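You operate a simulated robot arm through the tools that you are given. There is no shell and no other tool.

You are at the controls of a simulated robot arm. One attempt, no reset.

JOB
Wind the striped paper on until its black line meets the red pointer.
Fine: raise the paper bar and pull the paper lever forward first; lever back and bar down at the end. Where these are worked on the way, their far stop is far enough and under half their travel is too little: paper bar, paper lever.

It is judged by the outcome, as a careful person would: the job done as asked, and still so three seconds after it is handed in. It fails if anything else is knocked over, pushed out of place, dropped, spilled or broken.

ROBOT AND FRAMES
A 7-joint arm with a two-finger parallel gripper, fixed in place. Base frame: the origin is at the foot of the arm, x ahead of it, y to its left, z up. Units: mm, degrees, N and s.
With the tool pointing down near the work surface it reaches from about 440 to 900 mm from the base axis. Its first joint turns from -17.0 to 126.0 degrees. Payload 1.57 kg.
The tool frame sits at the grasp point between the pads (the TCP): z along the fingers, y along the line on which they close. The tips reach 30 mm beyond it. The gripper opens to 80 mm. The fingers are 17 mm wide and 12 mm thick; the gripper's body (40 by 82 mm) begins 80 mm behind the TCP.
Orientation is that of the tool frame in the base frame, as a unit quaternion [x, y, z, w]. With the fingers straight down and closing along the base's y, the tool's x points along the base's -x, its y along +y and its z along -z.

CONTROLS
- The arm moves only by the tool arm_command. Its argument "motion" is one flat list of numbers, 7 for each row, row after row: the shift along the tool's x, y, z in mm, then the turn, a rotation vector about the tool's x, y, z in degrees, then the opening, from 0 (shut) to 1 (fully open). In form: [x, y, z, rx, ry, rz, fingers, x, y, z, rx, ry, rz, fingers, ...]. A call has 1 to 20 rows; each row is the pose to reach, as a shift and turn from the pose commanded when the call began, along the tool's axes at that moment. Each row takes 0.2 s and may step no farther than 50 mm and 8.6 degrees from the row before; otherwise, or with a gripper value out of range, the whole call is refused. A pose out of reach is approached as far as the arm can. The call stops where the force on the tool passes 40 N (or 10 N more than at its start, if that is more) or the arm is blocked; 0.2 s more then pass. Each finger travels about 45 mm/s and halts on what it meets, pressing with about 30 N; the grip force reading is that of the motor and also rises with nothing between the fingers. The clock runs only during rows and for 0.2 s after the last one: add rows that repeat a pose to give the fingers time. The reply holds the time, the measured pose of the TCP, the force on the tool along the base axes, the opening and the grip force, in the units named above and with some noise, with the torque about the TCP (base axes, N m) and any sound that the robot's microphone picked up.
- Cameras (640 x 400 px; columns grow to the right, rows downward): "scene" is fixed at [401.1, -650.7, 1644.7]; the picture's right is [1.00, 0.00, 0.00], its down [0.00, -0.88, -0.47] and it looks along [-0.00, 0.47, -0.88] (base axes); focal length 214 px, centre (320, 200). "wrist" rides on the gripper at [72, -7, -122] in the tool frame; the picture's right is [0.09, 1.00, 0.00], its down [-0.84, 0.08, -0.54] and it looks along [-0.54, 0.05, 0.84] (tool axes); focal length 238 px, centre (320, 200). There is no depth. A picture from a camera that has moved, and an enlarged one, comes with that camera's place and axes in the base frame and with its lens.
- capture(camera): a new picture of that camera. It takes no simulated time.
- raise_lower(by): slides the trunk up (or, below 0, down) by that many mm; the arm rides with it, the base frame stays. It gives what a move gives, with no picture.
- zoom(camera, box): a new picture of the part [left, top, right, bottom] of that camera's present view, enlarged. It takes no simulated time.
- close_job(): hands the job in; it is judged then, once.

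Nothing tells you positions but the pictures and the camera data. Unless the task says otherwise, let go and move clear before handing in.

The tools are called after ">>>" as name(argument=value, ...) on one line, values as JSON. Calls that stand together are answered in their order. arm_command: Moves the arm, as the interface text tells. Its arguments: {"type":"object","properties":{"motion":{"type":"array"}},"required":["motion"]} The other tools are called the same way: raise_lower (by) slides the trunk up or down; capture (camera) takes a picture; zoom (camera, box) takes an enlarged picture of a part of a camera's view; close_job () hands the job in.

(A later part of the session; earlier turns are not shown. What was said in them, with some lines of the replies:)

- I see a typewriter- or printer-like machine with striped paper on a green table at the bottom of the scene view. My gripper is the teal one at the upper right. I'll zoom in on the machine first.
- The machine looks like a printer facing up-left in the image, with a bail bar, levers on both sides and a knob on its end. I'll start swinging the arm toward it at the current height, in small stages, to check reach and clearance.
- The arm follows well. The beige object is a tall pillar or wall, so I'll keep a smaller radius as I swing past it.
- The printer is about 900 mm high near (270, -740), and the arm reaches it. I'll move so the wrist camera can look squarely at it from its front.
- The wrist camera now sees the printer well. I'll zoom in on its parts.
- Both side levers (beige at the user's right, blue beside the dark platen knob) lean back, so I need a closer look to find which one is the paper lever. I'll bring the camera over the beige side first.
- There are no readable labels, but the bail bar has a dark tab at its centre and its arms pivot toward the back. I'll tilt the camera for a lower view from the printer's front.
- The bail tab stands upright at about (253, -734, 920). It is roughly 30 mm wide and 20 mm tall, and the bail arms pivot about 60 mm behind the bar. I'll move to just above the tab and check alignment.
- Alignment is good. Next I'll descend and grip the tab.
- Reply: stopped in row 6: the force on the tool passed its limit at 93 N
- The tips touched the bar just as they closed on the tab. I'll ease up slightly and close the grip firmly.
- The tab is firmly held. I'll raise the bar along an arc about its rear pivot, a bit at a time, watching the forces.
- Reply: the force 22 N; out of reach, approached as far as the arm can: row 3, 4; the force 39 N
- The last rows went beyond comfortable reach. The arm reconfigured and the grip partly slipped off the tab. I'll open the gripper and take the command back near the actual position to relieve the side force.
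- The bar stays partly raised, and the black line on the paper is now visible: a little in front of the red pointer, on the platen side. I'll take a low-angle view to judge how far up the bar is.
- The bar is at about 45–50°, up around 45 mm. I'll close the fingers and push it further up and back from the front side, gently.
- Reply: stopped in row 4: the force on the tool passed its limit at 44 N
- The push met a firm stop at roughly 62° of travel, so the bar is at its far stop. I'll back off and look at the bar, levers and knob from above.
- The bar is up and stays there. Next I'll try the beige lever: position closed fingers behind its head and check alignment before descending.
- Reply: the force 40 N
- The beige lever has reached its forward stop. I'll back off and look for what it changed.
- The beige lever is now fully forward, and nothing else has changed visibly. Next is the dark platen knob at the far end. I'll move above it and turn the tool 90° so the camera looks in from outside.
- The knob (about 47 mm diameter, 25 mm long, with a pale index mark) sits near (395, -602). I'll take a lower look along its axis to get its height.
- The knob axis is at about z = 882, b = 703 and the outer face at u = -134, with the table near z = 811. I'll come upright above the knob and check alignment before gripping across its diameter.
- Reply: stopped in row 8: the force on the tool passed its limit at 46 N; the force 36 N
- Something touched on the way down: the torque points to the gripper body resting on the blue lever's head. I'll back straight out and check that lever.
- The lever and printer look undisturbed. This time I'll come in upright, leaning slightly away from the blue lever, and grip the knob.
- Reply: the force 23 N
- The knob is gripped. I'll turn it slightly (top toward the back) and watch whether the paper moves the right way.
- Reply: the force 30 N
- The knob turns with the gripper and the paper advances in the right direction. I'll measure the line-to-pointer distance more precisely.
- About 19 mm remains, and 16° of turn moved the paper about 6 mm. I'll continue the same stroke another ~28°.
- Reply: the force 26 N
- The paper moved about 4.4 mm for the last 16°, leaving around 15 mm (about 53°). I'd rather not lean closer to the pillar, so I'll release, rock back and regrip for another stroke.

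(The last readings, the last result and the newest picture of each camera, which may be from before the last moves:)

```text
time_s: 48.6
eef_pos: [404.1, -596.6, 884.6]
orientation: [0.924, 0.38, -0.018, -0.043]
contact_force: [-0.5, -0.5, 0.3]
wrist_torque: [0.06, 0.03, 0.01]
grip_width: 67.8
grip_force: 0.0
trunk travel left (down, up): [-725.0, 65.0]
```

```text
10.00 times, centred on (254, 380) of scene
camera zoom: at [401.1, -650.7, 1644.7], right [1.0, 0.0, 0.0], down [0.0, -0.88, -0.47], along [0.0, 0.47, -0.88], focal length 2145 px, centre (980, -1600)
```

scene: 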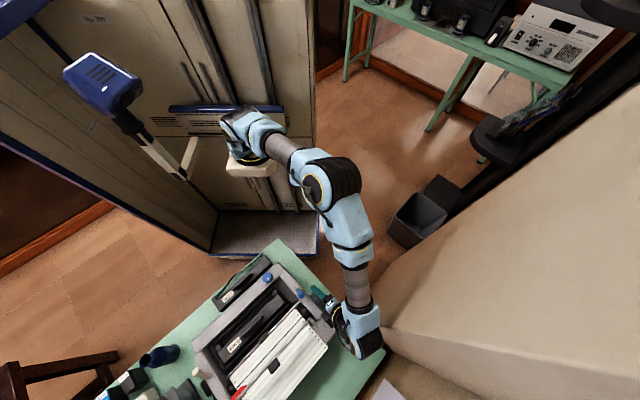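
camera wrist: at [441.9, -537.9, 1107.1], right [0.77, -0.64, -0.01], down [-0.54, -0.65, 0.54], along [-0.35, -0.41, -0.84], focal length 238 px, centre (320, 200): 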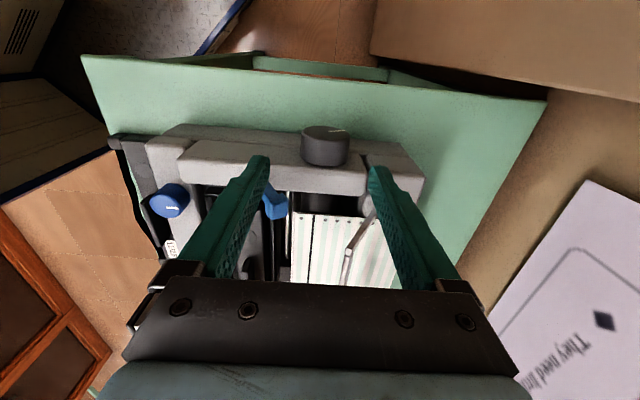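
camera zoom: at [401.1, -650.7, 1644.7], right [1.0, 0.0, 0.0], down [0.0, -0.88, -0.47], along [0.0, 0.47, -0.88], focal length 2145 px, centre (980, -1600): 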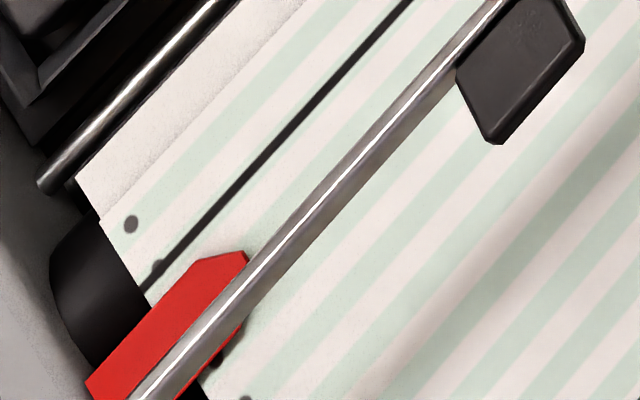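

The knob holds its position. I'll regrip and turn another ~32°.

>>> arm_command(motion=[-3, -2, 0, 0, 0, 0, 0.85, -3, -2, 0, 0, 0, 0, 0.6, -3, -2, 0, 0, 0, 0, 0.4, -3, -2, 0, 0, 0, 0, 0.4, -3, -2, 0, 0, 0, 0, 0.4, -3, -2, 0, 4, 0, 0, 0.4, -3, -2, 0, 8, 0, 0, 0.4, -3, -2, 0, 12, 0, 0, 0.4, -3, -2, 0, 16, 0, 0, 0.4, -3, -2, 0, 20, 0, 0, 0.4, -3, -2, 0, 24, 0, 0, 0.4, -3, -2, 0, 28, 0, 0, 0.4, -3, -2, 0, 32, 0, 0, 0.4, -3, -2, 0, 32, 0, 0, 0.4])

>>> zoom(camera="wrist", box=[220, 100, 420, 250])

>>> zoom(camera="scene", box=[222, 360, 286, 400])

```text
time_s: 51.5
eef_pos: [402.0, -600.2, 882.6]
orientation: [0.877, 0.363, -0.121, -0.29]
contact_force: [7.3, -10.8, -10.7]
wrist_torque: [0.4, -0.55, -0.59]
grip_width: 46.4
grip_force: 44.6
trunk travel left (down, up): [-725.0, 65.0]
stopped in row 14: the force on the tool passed its limit at 42 N (the readings are from after the stop); the commanded pose is now the measured one
```

```text
2.67 times, centred on (320, 175) of wrist
camera zoom: at [500.2, -595.9, 984.6], right [0.63, -0.5, -0.59], down [-0.32, -0.86, 0.39], along [-0.71, -0.06, -0.7], focal length 636 px, centre (320, 267)
```

zoom: 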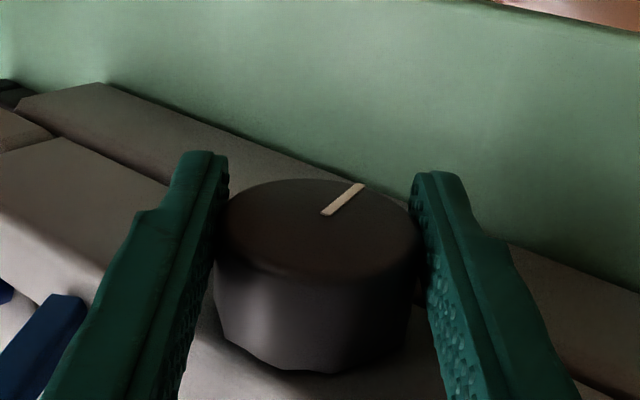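

```text
10.00 times, centred on (254, 380) of scene
camera zoom: at [401.1, -650.7, 1644.7], right [1.0, 0.0, 0.0], down [0.0, -0.88, -0.47], along [0.0, 0.47, -0.88], focal length 2145 px, centre (980, -1600)
```

zoom: 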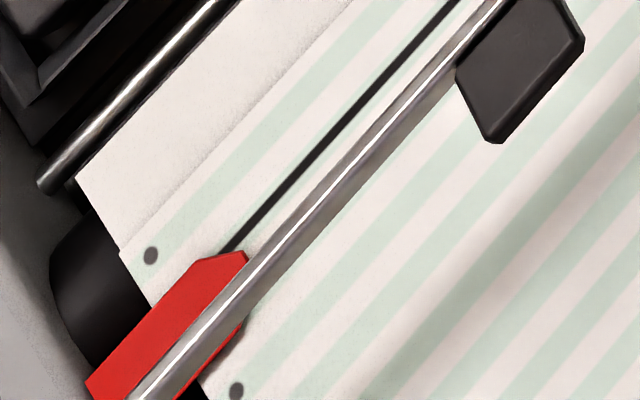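

About 5.7 mm remains, or roughly 20° of knob. I'll do one more regrip with a short stroke, then fine-tune.

>>> arm_command(motion=[0, 0, 0, 0, 0, 0, 0.6, 0, 0, 0, 0, 0, 0, 0.85, 0, 0, 0, 0, 0, 0, 0.85, 0, 0, 0, -8, 0, 0, 0.85, 0, 0, 0, -16, 0, 0, 0.85, 0, 0, 0, -24, 0, 0, 0.85, 0, 0, 0, -28, 0, 0, 0.85, 0, 0, 0, -28, 0, 0, 0.85])

>>> zoom(camera="wrist", box=[220, 100, 420, 250])

>>> zoom(camera="scene", box=[222, 360, 286, 400])

```text
time_s: 53.3
eef_pos: [400.8, -599.3, 884.0]
orientation: [0.921, 0.381, -0.03, -0.07]
contact_force: [0.6, 0.7, -0.5]
wrist_torque: [0.03, -0.01, -0.02]
grip_width: 67.9
grip_force: 0.1
trunk travel left (down, up): [-725.0, 65.0]
```

```text
2.67 times, centred on (320, 175) of wrist
camera zoom: at [460.0, -555.6, 1005.7], right [0.76, -0.63, -0.15], down [-0.48, -0.7, 0.53], along [-0.44, -0.33, -0.84], focal length 636 px, centre (320, 267)
```

zoom: 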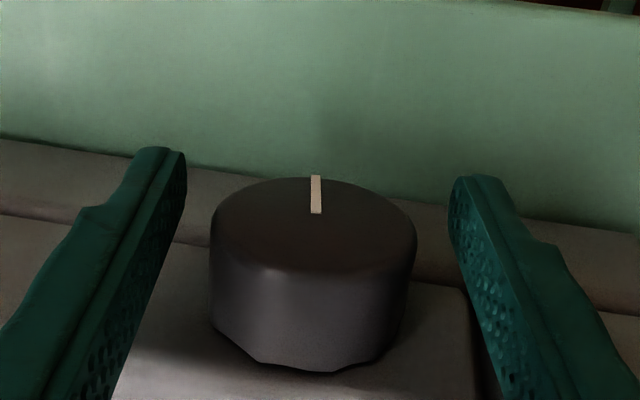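

```text
10.00 times, centred on (254, 380) of scene
camera zoom: at [401.1, -650.7, 1644.7], right [1.0, 0.0, 0.0], down [0.0, -0.88, -0.47], along [0.0, 0.47, -0.88], focal length 2145 px, centre (980, -1600)
```

zoom: 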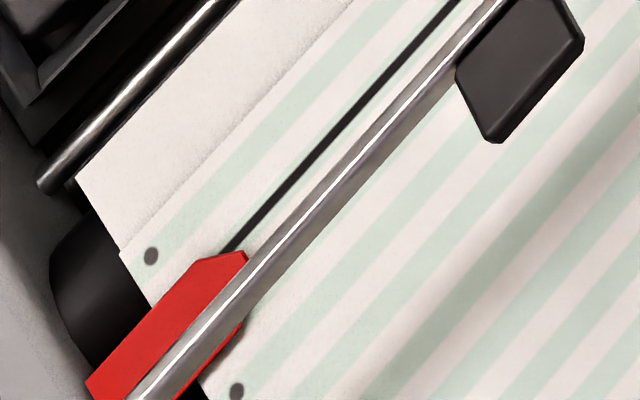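

>>> arm_command(motion=[0, 0, 0, 0, 0, 0, 0.7, 0, 0, 0, 0, 0, 0, 0.6, 0, 0, 0, 0, 0, 0, 0.4, 0, 0, 0, 0, 0, 0, 0.4, 0, 0, 0, 4, 0, 0, 0.4, 0, 0, 0, 8, 0, 0, 0.4, 0, 0, 0, 12, 0, 0, 0.4, 0, 0, 0, 16, 0, 0, 0.4, 0, 0, 0, 20, 0, 0, 0.4, 0, 0, 0, 20, 0, 0, 0.4])

>>> zoom(camera="scene", box=[222, 360, 286, 400])

>>> zoom(camera="scene", box=[290, 295, 354, 335])

>>> zoom(camera="wrist", box=[220, 100, 420, 250])

```text
time_s: 55.5
eef_pos: [400.4, -600.4, 884.5]
orientation: [0.895, 0.37, -0.097, -0.228]
contact_force: [2.1, -10.5, -7.1]
wrist_torque: [0.23, -0.35, -0.46]
grip_width: 47.2
grip_force: 44.9
trunk travel left (down, up): [-725.0, 65.0]
```

```text
10.00 times, centred on (254, 380) of scene
camera zoom: at [401.1, -650.7, 1644.7], right [1.0, 0.0, 0.0], down [0.0, -0.88, -0.47], along [0.0, 0.47, -0.88], focal length 2145 px, centre (980, -1600)
```

zoom: 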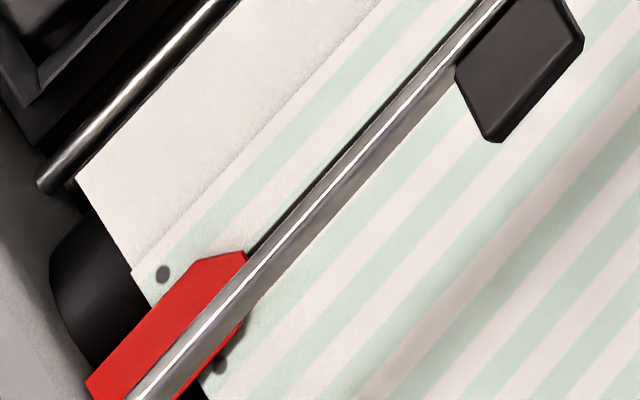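

```text
10.00 times, centred on (322, 315) of scene
camera zoom: at [401.1, -650.7, 1644.7], right [1.0, 0.0, 0.0], down [0.0, -0.88, -0.47], along [0.0, 0.47, -0.88], focal length 2145 px, centre (300, -950)
```

zoom: 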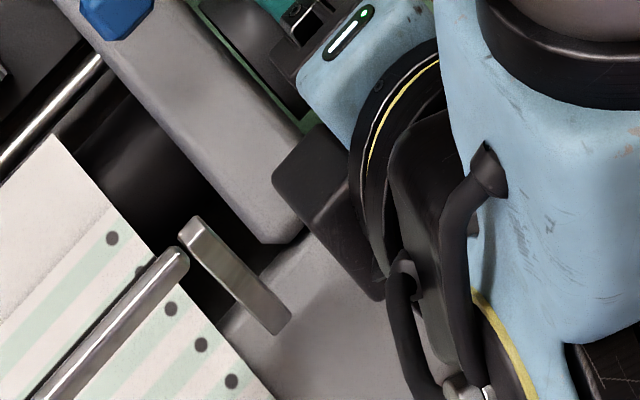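

```text
2.67 times, centred on (320, 175) of wrist
camera zoom: at [489.4, -585.1, 993.5], right [0.68, -0.55, -0.48], down [-0.36, -0.82, 0.44], along [-0.64, -0.13, -0.76], focal length 636 px, centre (320, 267)
```

zoom: 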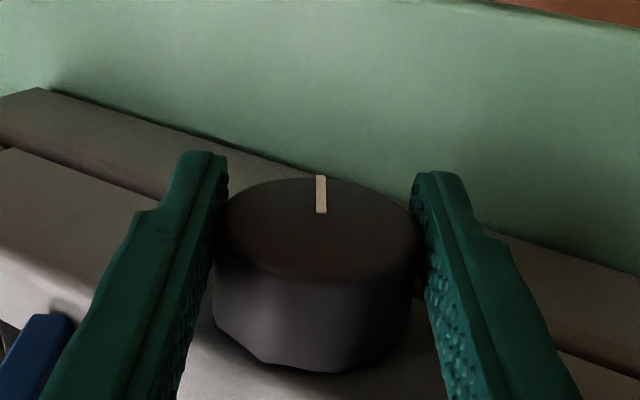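

The line now looks to be at the pointer tip, but the raised bar hides it from the scene camera. I'll release the knob, lift away and check from above with the wrist camera.

>>> arm_command(motion=[0, 0, 0, 0, 0, 0, 0.6, 0, 0, 0, 0, 0, 0, 0.85, 0, 0, 0, 0, 0, 0, 0.85, 0, 0, -30, 0, 0, 0, 0.85, 0, 0, -65, 0, 0, 0, 0.85, 0, 0, -100, 0, 0, 0, 0.85, 0, -20, -125, -7, 0, 0, 0.85, 0, -40, -140, -14, 0, 0, 0.85, 0, -60, -150, -21, 0, 0, 0.85, 0, -80, -150, -28, 0, 0, 0.85, 0, -80, -150, -28, 0, 0, 0.85])

>>> capture(camera="wrist")

>>> zoom(camera="scene", box=[200, 280, 350, 400])

```text
time_s: 57.9
eef_pos: [403.3, -598.9, 1053.4]
orientation: [0.924, 0.383, -0.003, -0.005]
contact_force: [-0.4, -0.8, 0.3]
wrist_torque: [0.04, 0.01, 0.01]
grip_width: 68.0
grip_force: 0.1
trunk travel left (down, up): [-725.0, 65.0]
```

```text
taken
camera wrist: at [449.4, -543.4, 1174.9], right [0.77, -0.64, -0.01], down [-0.53, -0.65, 0.54], along [-0.35, -0.41, -0.84], focal length 238 px, centre (320, 200)
```

wrist: 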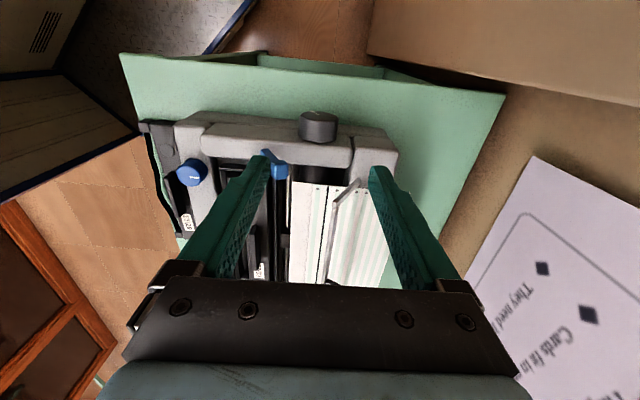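

```text
3.33 times, centred on (275, 340) of scene
camera zoom: at [401.1, -650.7, 1644.7], right [1.0, 0.0, 0.0], down [0.0, -0.88, -0.47], along [0.0, 0.47, -0.88], focal length 715 px, centre (470, -267)
```

zoom: 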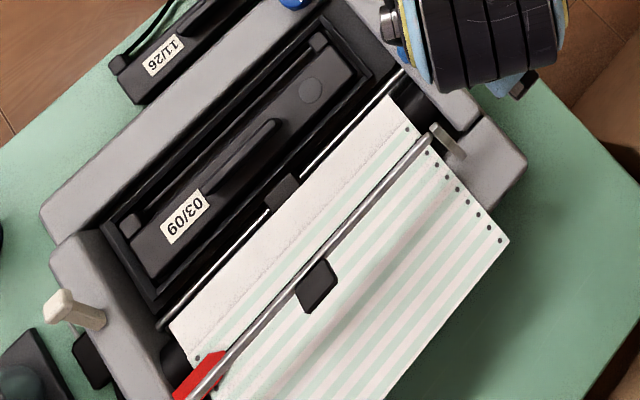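

I'll turn the tool back and go look at the pointer from the printer's front side.

>>> arm_command(motion=[-27.5, -6.3, 0, 0, 0, -8.2, 0.6, -55, -12.5, 0, 0, 0, -16.4, 0.4, -82, -19, 0, 0, 0, -24.6, 0.2, -110, -25, 0, 0, 0, -32.8, 0, -137, -31, 0, 0, 0, -41, 0, -165, -38, 0, 0, 0, -49.2, 0, -192, -44, 0, 0, 0, -57.4, 0, -220, -50, 0, 0, 0, -65.6, 0, -247, -56, 0, 0, 0, -73.8, 0, -275, -63, 0, 0, 0, -82, 0, -302, -69, 0, 0, 0, -90, 0, -302, -69, 0, 0, 0, -90, 0, -302, -69, 0, 0, 0, -90, 0])

>>> capture(camera="wrist")

>>> zoom(camera="wrist", box=[260, 90, 420, 190])

```text
time_s: 60.7
eef_pos: [139.3, -765.4, 1055.2]
orientation: [0.382, 0.924, 0.002, -0.007]
contact_force: [0.0, 0.2, 0.6]
wrist_torque: [-0.01, -0.01, 0.02]
grip_width: 0.2
grip_force: 21.4
trunk travel left (down, up): [-725.0, 65.0]
```

```text
taken
camera wrist: at [84.3, -719.6, 1177.6], right [0.64, 0.77, 0.0], down [0.65, -0.54, 0.53], along [0.41, -0.34, -0.85], focal length 238 px, centre (320, 200)
```

wrist: 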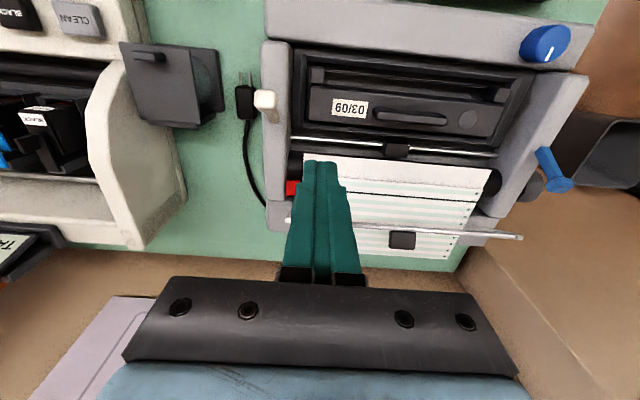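

```text
4.00 times, centred on (340, 140) of wrist
camera zoom: at [84.3, -719.6, 1177.6], right [0.64, 0.77, 0.0], down [0.65, -0.54, 0.53], along [0.41, -0.34, -0.85], focal length 953 px, centre (240, 440)
```

zoom: 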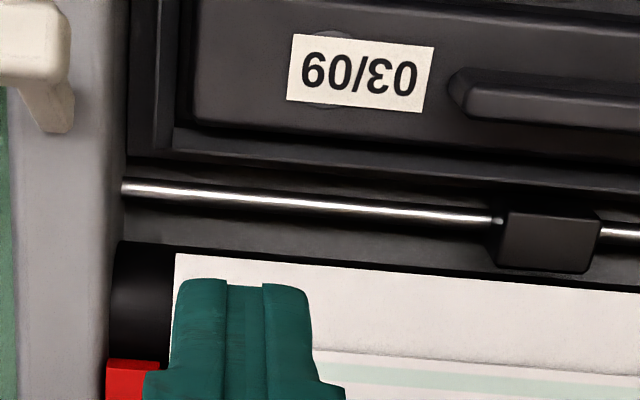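

>>> arm_command(motion=[-12, -20, 0, 0, 0, 0, 0, -24, -40, 0, 0, 0, 0, 0, -35, -60, 0, 0, 0, 0, 0, -35, -60, 0, 0, 0, 0, 0])

>>> zoom(camera="wrist", box=[310, 90, 470, 190])

>>> zoom(camera="wrist", box=[330, 110, 410, 160])

```text
time_s: 61.7
eef_pos: [123.8, -831.3, 1054.9]
orientation: [0.383, 0.924, 0.002, -0.006]
contact_force: [-0.3, -0.3, 0.6]
wrist_torque: [0.01, 0.02, 0.03]
grip_width: 0.0
grip_force: 21.2
trunk travel left (down, up): [-725.0, 65.0]
```

```text
4.00 times, centred on (390, 140) of wrist
camera zoom: at [69.4, -785.1, 1177.3], right [0.64, 0.77, 0.0], down [0.65, -0.54, 0.53], along [0.41, -0.34, -0.85], focal length 953 px, centre (40, 440)
```

zoom: 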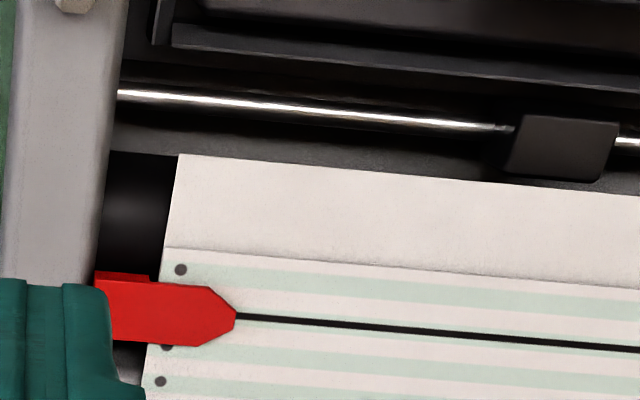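

```text
8.00 times, centred on (370, 135) of wrist
camera zoom: at [69.4, -785.1, 1177.3], right [0.64, 0.77, 0.0], down [0.65, -0.54, 0.53], along [0.41, -0.34, -0.85], focal length 1907 px, centre (-80, 720)
```

zoom: 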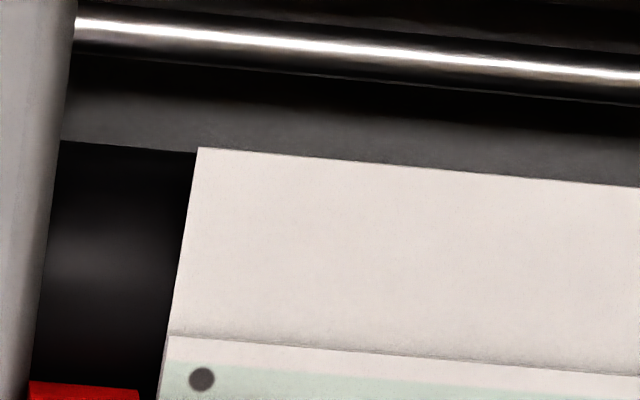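

The black line now runs exactly into the pointer's tip. Next is to put things back: first the beige lever, pushed backward from its front side. I'll position in front of it.

>>> arm_command(motion=[31, 1, 0, 0, 0, 0, 0, 62, 2, 0, 0, 0, 0, 0, 92, 3, 0, 0, 0, 0, 0, 92, 3, 0, 0, 0, 0, 0, 92, 3, 40, 0, 0, 0, 0, 92, 3, 85, 0, 0, 0, 0, 92, 3, 85, 0, 0, 0, 0])

>>> capture(camera="wrist")

>>> zoom(camera="scene", box=[170, 310, 290, 400])

```text
time_s: 63.3
eef_pos: [57.2, -763.6, 970.9]
orientation: [0.382, 0.924, 0.002, -0.007]
contact_force: [0.2, -0.4, -0.1]
wrist_torque: [-0.03, 0.03, 0.01]
grip_width: 0.0
grip_force: 21.2
trunk travel left (down, up): [-725.0, 65.0]
```

```text
taken
camera wrist: at [2.7, -716.4, 1092.9], right [0.64, 0.77, 0.0], down [0.65, -0.54, 0.53], along [0.41, -0.34, -0.85], focal length 238 px, centre (320, 200)
```

wrist: 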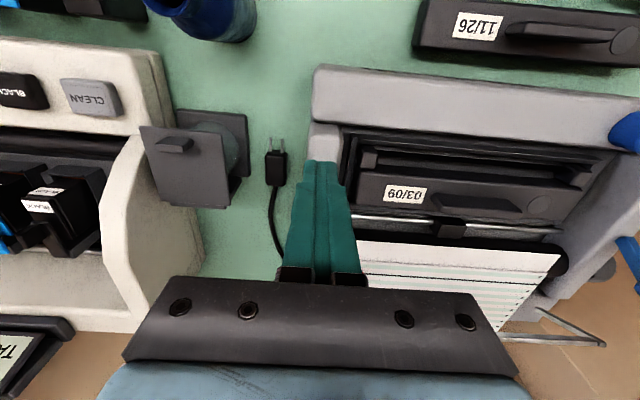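

```text
4.44 times, centred on (230, 355) of scene
camera zoom: at [401.1, -650.7, 1644.7], right [1.0, 0.0, 0.0], down [0.0, -0.88, -0.47], along [0.0, 0.47, -0.88], focal length 953 px, centre (720, -489)
```

zoom: 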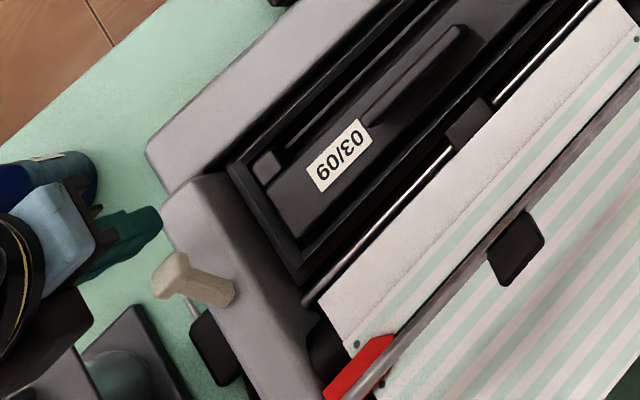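

>>> arm_command(motion=[-8, 0, 0, 0, 0, 0, 0, -16, 0, 0, 0, 0, 0, 0, -24, 0, 0, 0, 0, 0, 0, -32, 0, 0, 0, 0, 0, 0, -40, 0, 0, 0, 0, 0, 0, -47, 0, 0, 0, 0, 0, 0, -54, 0, 0, 0, 0, 0, 0])

>>> zoom(camera="wrist", box=[220, 60, 420, 200])

>>> zoom(camera="scene", box=[170, 310, 290, 400])

```text
time_s: 64.9
eef_pos: [96.4, -803.2, 969.5]
orientation: [0.382, 0.924, 0.001, -0.007]
contact_force: [-0.3, -0.8, 0.0]
wrist_torque: [-0.01, -0.05, 0.0]
grip_width: 0.0
grip_force: 21.3
trunk travel left (down, up): [-725.0, 65.0]
```

```text
2.86 times, centred on (320, 130) of wrist
camera zoom: at [42.4, -756.3, 1092.6], right [0.64, 0.77, 0.0], down [0.65, -0.54, 0.53], along [0.41, -0.34, -0.85], focal length 681 px, centre (320, 400)
```

zoom: 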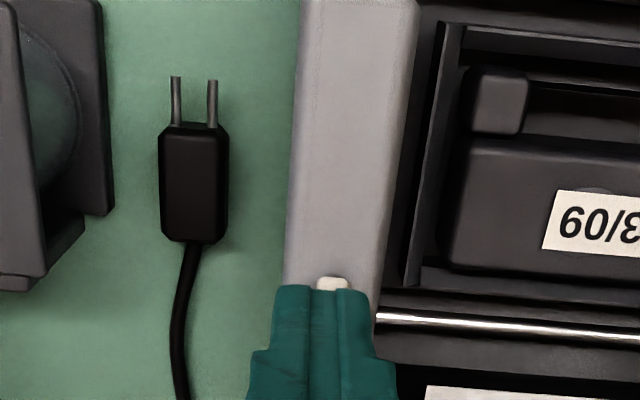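

```text
4.44 times, centred on (230, 355) of scene
camera zoom: at [401.1, -650.7, 1644.7], right [1.0, 0.0, 0.0], down [0.0, -0.88, -0.47], along [0.0, 0.47, -0.88], focal length 953 px, centre (720, -489)
```

zoom: 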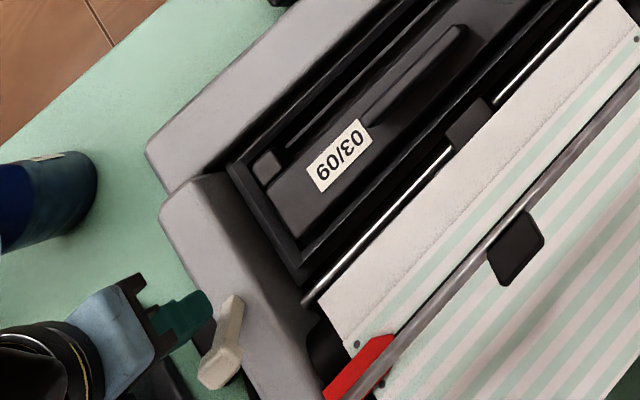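

>>> arm_command(motion=[-6, 0, 0, 0, 0, 0, 0, -11, 0, 0, 0, 0, 0, 0, -15, 0, 0, 0, 0, 0, 0, -19, 0, 0, 0, 0, 0, 0, -23, 0, 0, 0, 0, 0, 0, -27, 0, 0, 0, 0, 0, 0])

>>> zoom(camera="scene", box=[170, 310, 290, 400])

```text
time_s: 66.1
eef_pos: [104.7, -814.1, 971.4]
orientation: [0.385, 0.923, 0.006, -0.014]
contact_force: [-6.1, 10.5, 11.5]
wrist_torque: [0.38, 0.07, 0.0]
grip_width: 0.0
grip_force: 21.6
trunk travel left (down, up): [-725.0, 65.0]
stopped in row 5: the force on the tool passed its limit at 44 N (the readings are from after the stop); the commanded pose is now the measured one
```

```text
4.44 times, centred on (230, 355) of scene
camera zoom: at [401.1, -650.7, 1644.7], right [1.0, 0.0, 0.0], down [0.0, -0.88, -0.47], along [0.0, 0.47, -0.88], focal length 953 px, centre (720, -489)
```

zoom: 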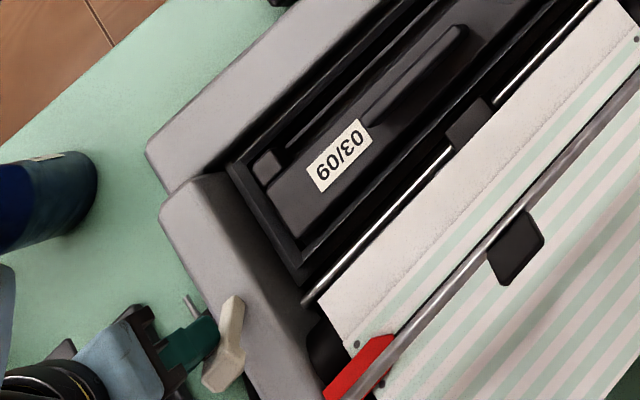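

The beige lever is back at its rear stop. Now I'll go around behind the raised bar, above the tab, to push it forward and down.

>>> arm_command(motion=[12, 0, 0, 0, 0, 0, 0, 12, 0, -40, 0, -1.7, 0, 0, 12, 0, -75, 0, -1.7, 0, 0, -16, 34, -75, 0, -1.7, 0, 0, -43, 66, -75, 0, -1.7, 0, 0, -70, 98, -75, 0, -1.7, 0, 0, -98, 131, -75, 0, -1.7, 0, 0, -125.3, 162.6, -75, 0, -1.7, 0, 0, -125.3, 162.6, -75, 0, -1.7, 0, 0])

>>> capture(camera="wrist")

>>> zoom(camera="wrist", box=[140, 90, 340, 215])

>>> capture(camera="scene")

```text
time_s: 68.1
eef_pos: [315.3, -792.0, 1040.3]
orientation: [0.385, 0.923, 0.0, 0.002]
contact_force: [0.4, 0.3, 1.0]
wrist_torque: [0.0, 0.01, 0.01]
grip_width: 0.0
grip_force: 21.6
trunk travel left (down, up): [-725.0, 65.0]
```

```text
taken
camera wrist: at [258.0, -744.1, 1162.4], right [0.64, 0.77, 0.0], down [0.64, -0.54, 0.55], along [0.42, -0.35, -0.84], focal length 238 px, centre (320, 200)
```

wrist: 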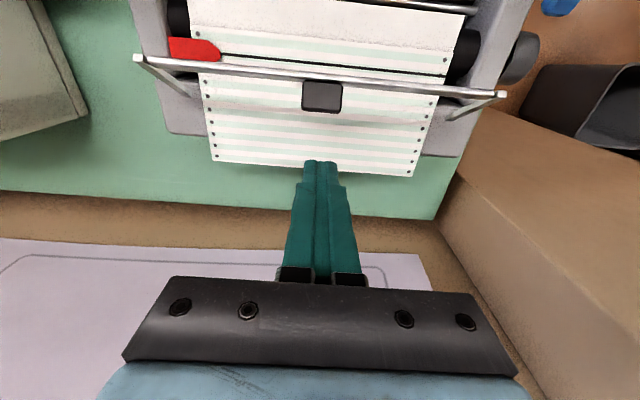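

```text
3.20 times, centred on (240, 152) of wrist
camera zoom: at [258.0, -744.1, 1162.4], right [0.64, 0.77, 0.0], down [0.64, -0.54, 0.55], along [0.42, -0.35, -0.84], focal length 763 px, centre (576, 352)
```

zoom: 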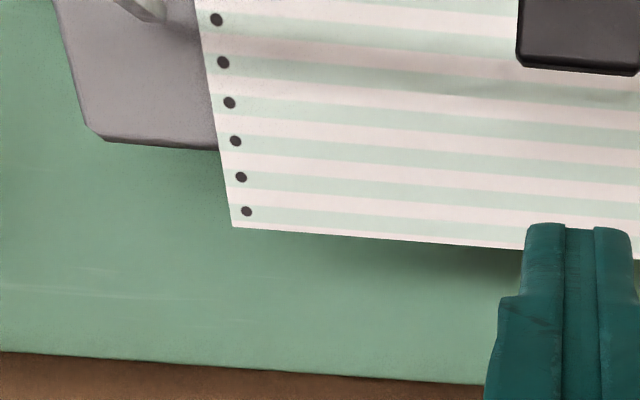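

```text
taken
```

scene: 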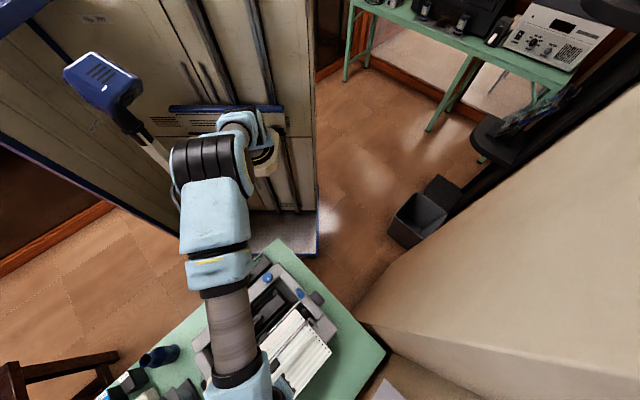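

>>> zoom(camera="wrist", box=[130, 10, 290, 110])

>>> zoom(camera="wrist", box=[120, 10, 520, 170])

```text
4.00 times, centred on (210, 60) of wrist
camera zoom: at [258.0, -744.1, 1162.4], right [0.64, 0.77, 0.0], down [0.64, -0.54, 0.55], along [0.42, -0.35, -0.84], focal length 953 px, centre (760, 760)
```

zoom: 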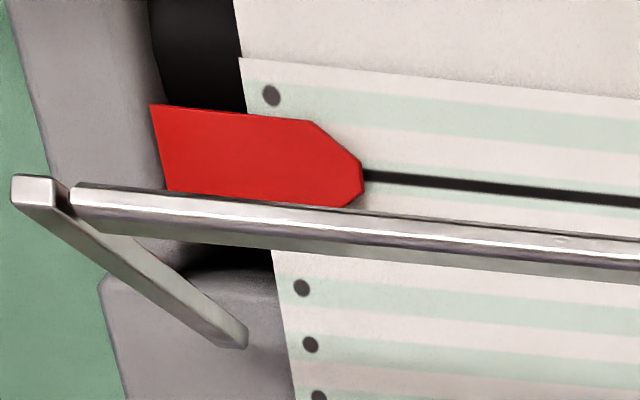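

```text
1.60 times, centred on (320, 90) of wrist
camera zoom: at [258.0, -744.1, 1162.4], right [0.64, 0.77, 0.0], down [0.64, -0.54, 0.55], along [0.42, -0.35, -0.84], focal length 381 px, centre (320, 376)
```

zoom: 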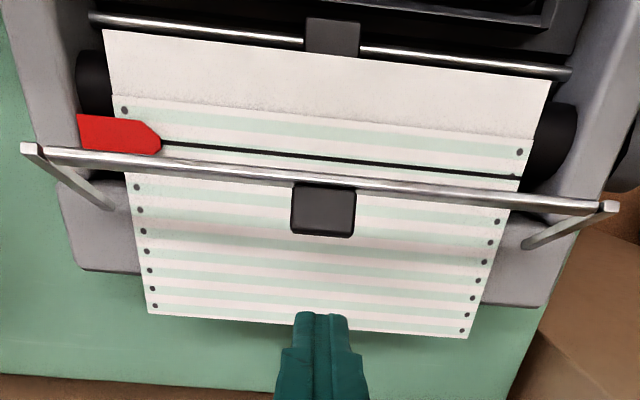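

The view from straight above confirms the line is centred on the pointer tip. Now I'll lower behind the tab and push it forward.

>>> arm_command(motion=[0, 0, 35, 0, 0, 0, 0, 0, 0, 66, 0, 0, 0, 0, 0, 0, 66, 0, 0, 0, 0, 6, 0, 66, 0, 0, 0, 0, 12, 0, 66, 0, 0, 0, 0, 18, 0, 66, 0, 0, 0, 0, 23, 0, 66, 0, 0, 0, 0])

>>> capture(camera="wrist")

```text
time_s: 69.7
eef_pos: [295.4, -775.8, 973.6]
orientation: [0.385, 0.923, 0.0, 0.002]
contact_force: [0.0, -0.8, 0.0]
wrist_torque: [-0.01, -0.01, 0.04]
grip_width: 0.0
grip_force: 21.5
trunk travel left (down, up): [-725.0, 65.0]
```

```text
taken
camera wrist: at [240.1, -727.6, 1095.5], right [0.64, 0.77, 0.0], down [0.64, -0.54, 0.55], along [0.42, -0.35, -0.84], focal length 238 px, centre (320, 200)
```

wrist: 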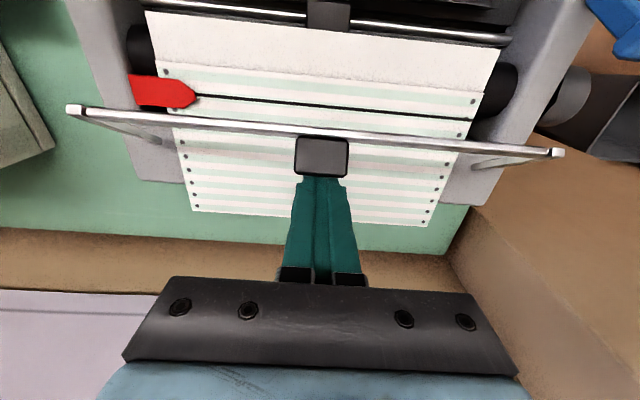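

>>> arm_command(motion=[5, 0, 0, 0, 0, 0, 0, 10, 0, 0, 0, 0, 0, 0, 15, 0, 0, 0, 0, 0, 0, 20, 0, 0, 0, 0, 0, 0])

>>> capture(camera="wrist")

```text
time_s: 70.7
eef_pos: [281.0, -760.5, 975.5]
orientation: [0.384, 0.923, 0.0, 0.003]
contact_force: [-0.7, 0.3, -0.8]
wrist_torque: [0.02, -0.04, 0.01]
grip_width: 0.0
grip_force: 21.4
trunk travel left (down, up): [-725.0, 65.0]
```

```text
taken
camera wrist: at [225.6, -713.1, 1096.3], right [0.64, 0.77, 0.0], down [0.64, -0.54, 0.55], along [0.42, -0.35, -0.84], focal length 238 px, centre (320, 200)
```

wrist: 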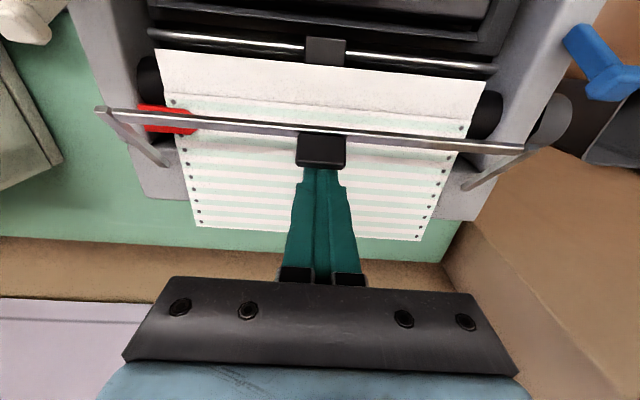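

>>> arm_command(motion=[4, 0, 0, 0, 0, 0, 0, 8, 0, 0, 0, 0, 0, 0, 12, 0, 0, 0, 0, 0, 0])

>>> capture(camera="wrist")

>>> zoom(camera="scene", box=[200, 280, 350, 400])

```text
time_s: 71.5
eef_pos: [273.6, -751.4, 974.7]
orientation: [0.384, 0.923, 0.0, 0.002]
contact_force: [0.2, -0.6, 0.3]
wrist_torque: [0.02, 0.0, -0.03]
grip_width: 0.0
grip_force: 21.2
trunk travel left (down, up): [-725.0, 65.0]
```

```text
taken
camera wrist: at [216.9, -703.0, 1095.7], right [0.64, 0.77, 0.0], down [0.64, -0.54, 0.55], along [0.42, -0.35, -0.84], focal length 238 px, centre (320, 200)
```

wrist: 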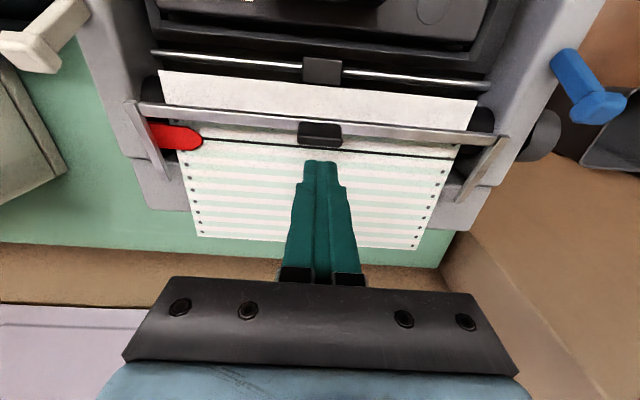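

```text
3.33 times, centred on (275, 340) of scene
camera zoom: at [401.1, -650.7, 1644.7], right [1.0, 0.0, 0.0], down [0.0, -0.88, -0.47], along [0.0, 0.47, -0.88], focal length 715 px, centre (470, -267)
```

zoom: 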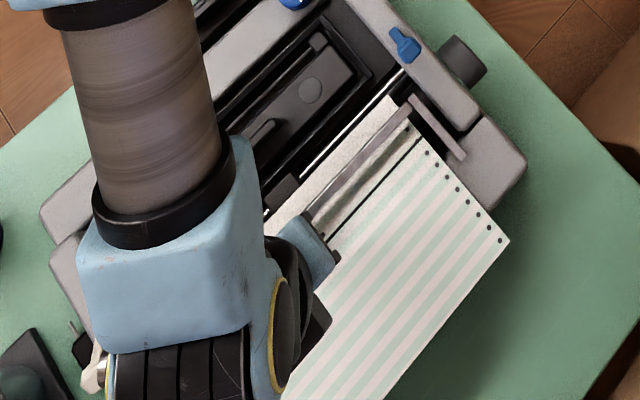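

The bar swung forward and looks nearly down. I'll lift, move over the tab and check whether it's fully seated.

>>> arm_command(motion=[-5, 0, -15, 0, 0, 0, 0, 0, 0, -40, 0, 0, 0, 0, 30, 0, -60, 0, 0, 0, 0, 75, 0, -60, 0, 0, 0, 0, 110, 30, -60, 0, 0, 0, 0, 110, 60, -60, 0, 0, 0, 0, 110, 60, -60, 0, 0, 0, 0])

>>> capture(camera="wrist")

>>> zoom(camera="wrist", box=[110, 120, 350, 270])

>>> zoom(camera="scene", box=[200, 280, 350, 400])

```text
time_s: 73.1
eef_pos: [235.5, -633.9, 1032.9]
orientation: [0.383, 0.924, -0.001, 0.003]
contact_force: [0.8, -1.2, -0.7]
wrist_torque: [-0.01, 0.01, -0.02]
grip_width: 0.1
grip_force: 21.4
trunk travel left (down, up): [-725.0, 65.0]
```

```text
taken
camera wrist: at [180.2, -585.2, 1154.1], right [0.64, 0.77, 0.0], down [0.64, -0.54, 0.55], along [0.42, -0.35, -0.84], focal length 238 px, centre (320, 200)
```

wrist: 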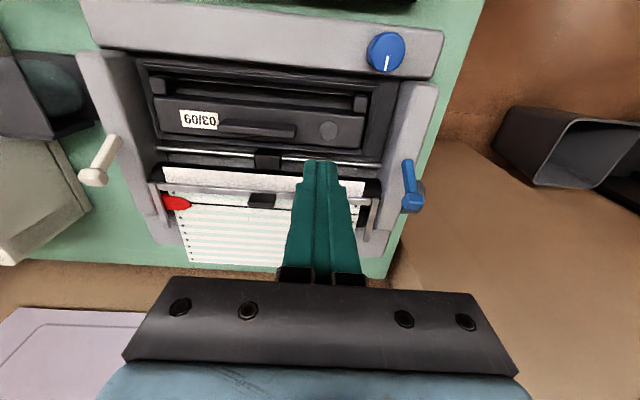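

```text
2.67 times, centred on (230, 195) of wrist
camera zoom: at [180.2, -585.2, 1154.1], right [0.64, 0.77, 0.0], down [0.64, -0.54, 0.55], along [0.42, -0.35, -0.84], focal length 636 px, centre (560, 213)
```

zoom: 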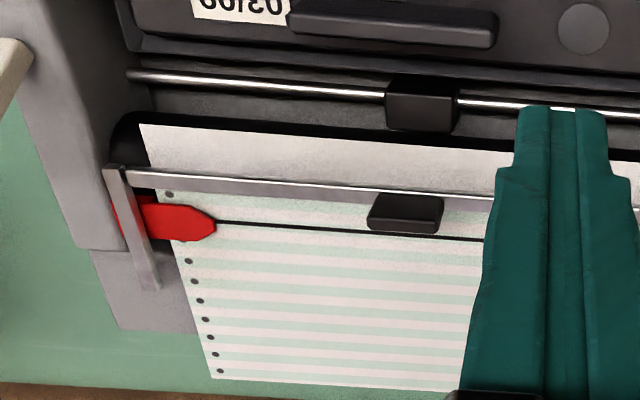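

```text
3.33 times, centred on (275, 340) of scene
camera zoom: at [401.1, -650.7, 1644.7], right [1.0, 0.0, 0.0], down [0.0, -0.88, -0.47], along [0.0, 0.47, -0.88], focal length 715 px, centre (470, -267)
```

zoom: 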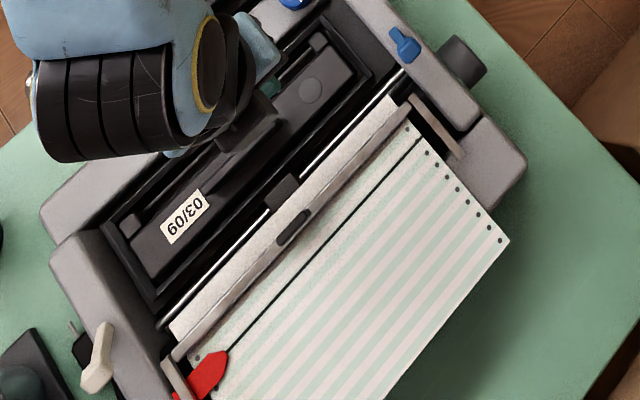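

The bar looks down, at its original position in the image. To be sure it is seated, I'll press lightly on the tab from above.

>>> arm_command(motion=[-30, -20, 0, 0, 0, 0, 0, -60, -40, 10, 0, 0, 0, 0, -88, -57, 30, 0, 0, 0, 0, -88, -57, 50, 0, 0, 0, 0, -88, -57, 62, 0, 0, 0, 0, -88, -57, 68, 0, 0, 0, 0, -88, -57, 71, 0, 0, 0, 0])

>>> capture(camera="wrist")

>>> zoom(camera="scene", box=[200, 280, 350, 400])

```text
time_s: 74.7
eef_pos: [258.1, -735.4, 963.1]
orientation: [0.385, 0.923, -0.001, 0.003]
contact_force: [-0.8, 0.4, 0.5]
wrist_torque: [0.04, 0.03, 0.06]
grip_width: 0.0
grip_force: 21.3
trunk travel left (down, up): [-725.0, 65.0]
```

```text
taken
camera wrist: at [202.2, -687.5, 1085.6], right [0.64, 0.77, 0.0], down [0.64, -0.54, 0.55], along [0.42, -0.35, -0.84], focal length 238 px, centre (320, 200)
```

wrist: 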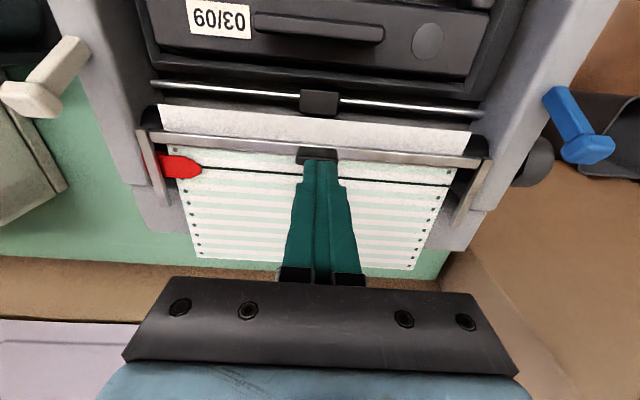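

```text
3.33 times, centred on (275, 340) of scene
camera zoom: at [401.1, -650.7, 1644.7], right [1.0, 0.0, 0.0], down [0.0, -0.88, -0.47], along [0.0, 0.47, -0.88], focal length 715 px, centre (470, -267)
```

zoom: 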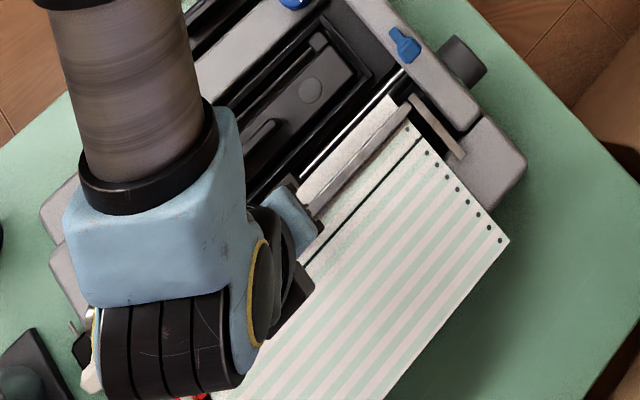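

>>> arm_command(motion=[1, 0, 2, 0, 0, 0, 0, 1, 0, 4, 0, 0, 0, 0, 1, 0, 5.5, 0, 0, 0, 0, 1, 0, 7, 0, 0, 0, 0, 1, 0, 8, 0, 0, 0, 0])

```text
time_s: 75.6
eef_pos: [257.4, -735.8, 963.6]
orientation: [0.385, 0.923, -0.003, 0.005]
contact_force: [-1.1, 6.5, 15.1]
wrist_torque: [0.35, 0.15, 0.02]
grip_width: 0.1
grip_force: 21.0
trunk travel left (down, up): [-725.0, 65.0]
stopped in row 4: the force on the tool passed its limit at 42 N (the readings are from after the stop); the commanded pose is now the measured one
```

It met a firm stop right away, so the bar is fully down. I'll move clear and do a final check.

>>> arm_command(motion=[0, 0, -15, 0, 0, 0, 0, 0, 0, -50, 0, 0, 0, 0, 30, 0, -75, 0, 0, 0, 0, 70, -5, -75, 0, -7, 0, 0, 95, -5, -60, 0, -14, 0, 0, 95, -5, -45, 0, -22, 0, 0.4, 95, -5, -45, 0, -30, 0, 0.8, 95, -5, -45, 0, -30, 0, 1, 95, -5, -45, 0, -30, 0, 1])

>>> capture(camera="wrist")

>>> zoom(camera="wrist", box=[180, 80, 460, 240])

>>> zoom(camera="scene", box=[200, 280, 350, 400])

>>> zoom(camera="scene", box=[222, 360, 286, 400])

```text
time_s: 77.6
eef_pos: [186.7, -671.3, 1005.3]
orientation: [0.371, 0.89, -0.102, 0.242]
contact_force: [-0.1, 0.4, 0.5]
wrist_torque: [-0.01, -0.02, 0.01]
grip_width: 80.2
grip_force: 0.1
trunk travel left (down, up): [-725.0, 65.0]
```

```text
taken
camera wrist: at [95.2, -586.6, 1074.4], right [0.65, 0.76, -0.05], down [0.37, -0.26, 0.89], along [0.66, -0.6, -0.45], focal length 238 px, centre (320, 200)
```

wrist: 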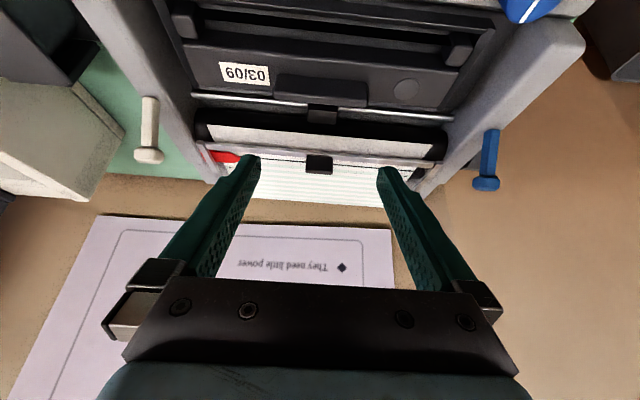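

```text
2.29 times, centred on (320, 160) of wrist
camera zoom: at [95.2, -586.6, 1074.4], right [0.65, 0.76, -0.05], down [0.37, -0.26, 0.89], along [0.66, -0.6, -0.45], focal length 545 px, centre (320, 291)
```

zoom: 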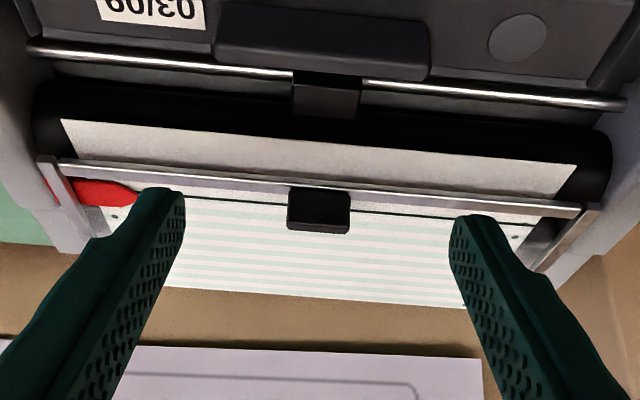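

```text
3.33 times, centred on (275, 340) of scene
camera zoom: at [401.1, -650.7, 1644.7], right [1.0, 0.0, 0.0], down [0.0, -0.88, -0.47], along [0.0, 0.47, -0.88], focal length 715 px, centre (470, -267)
```

zoom: 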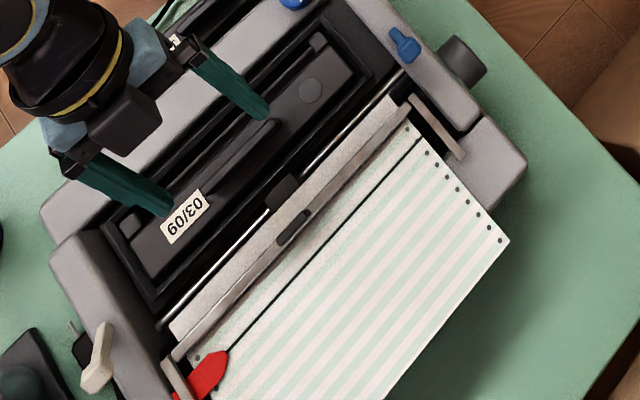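

```text
10.00 times, centred on (254, 380) of scene
camera zoom: at [401.1, -650.7, 1644.7], right [1.0, 0.0, 0.0], down [0.0, -0.88, -0.47], along [0.0, 0.47, -0.88], focal length 2145 px, centre (980, -1600)
```

zoom: 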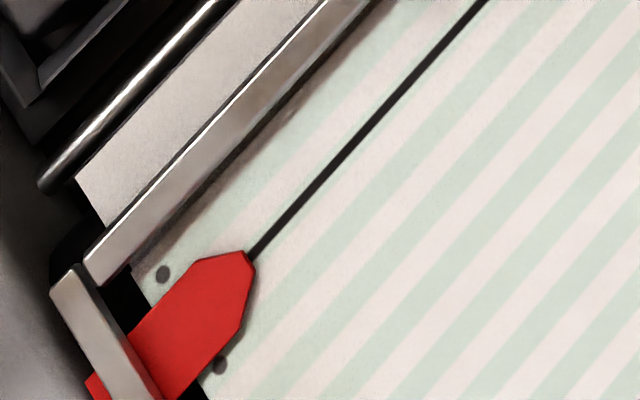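

The line meets the pointer tip, the bar is seated, the beige lever is back, and the blue lever and the rest look unchanged. I'll move the arm well clear and then hand in.

>>> arm_command(motion=[-20, 0, -35, 0, 0, 0, 1, -40, 0, -70, 0, 0, 0, 1, -40, 0, -110, 0, 7, 0, 1, -40, 0, -140, 0, 14, 0, 1, -40, 0, -140, 0, 14, 0, 1])

>>> capture(camera="scene")

>>> zoom(camera="scene", box=[180, 260, 350, 400])

```text
time_s: 78.8
eef_pos: [162.5, -645.1, 1145.4]
orientation: [0.38, 0.914, -0.056, 0.132]
contact_force: [-0.2, -0.4, 0.7]
wrist_torque: [-0.01, -0.01, -0.01]
grip_width: 80.0
grip_force: 0.0
trunk travel left (down, up): [-725.0, 65.0]
```

```text
taken
```

scene: 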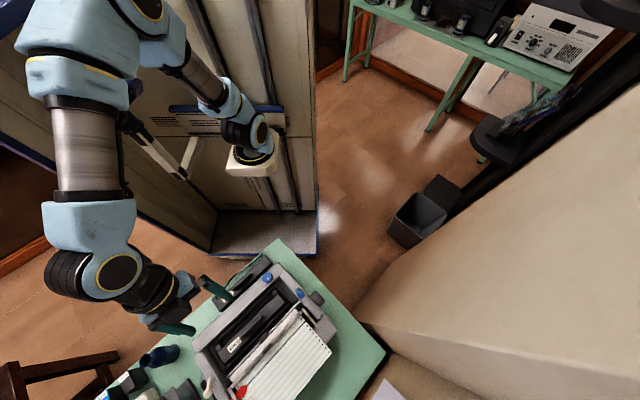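

```text
2.86 times, centred on (265, 330) of scene
camera zoom: at [401.1, -650.7, 1644.7], right [1.0, 0.0, 0.0], down [0.0, -0.88, -0.47], along [0.0, 0.47, -0.88], focal length 613 px, centre (477, -171)
```

zoom: 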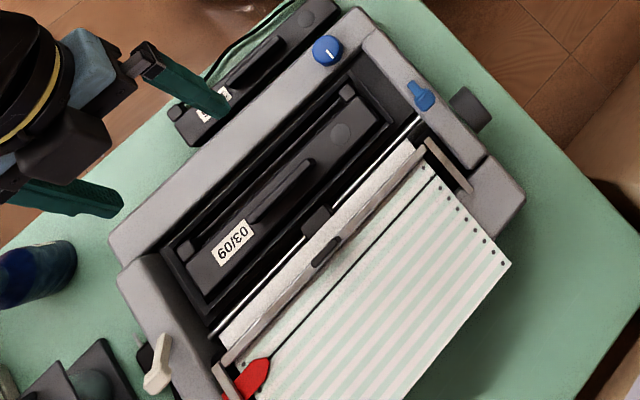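

Everything is in place: the line is at the pointer, the bar is down, the lever is back and the arm is clear. I'm handing the job in.

>>> close_job()

```text
The job is handed in.
```

The paper is wound on so its black line meets the tip of the red pointer, and the job is handed in. The paper bar is back down and the arm is clear of the printer.

- **Which lever:** I took the beige lever as the paper lever. Nothing is labelled, and a similar blue lever sits next to the winding knob. The paper fed normally with the beige lever forward, but I could not confirm the choice any other way. I pushed it back to its rear stop at the end.
- **Bar and lever travel:** I pushed both the bar and the beige lever to a firm stop before winding. At the end I pressed the bar down until it met a firm stop.
- **Contact with the blue lever:** While lining up on the knob, something stopped the gripper at 46 N, and it was most likely resting on the blue lever's head. I backed off at once. The lever and the printer look the same in the pictures before and after.
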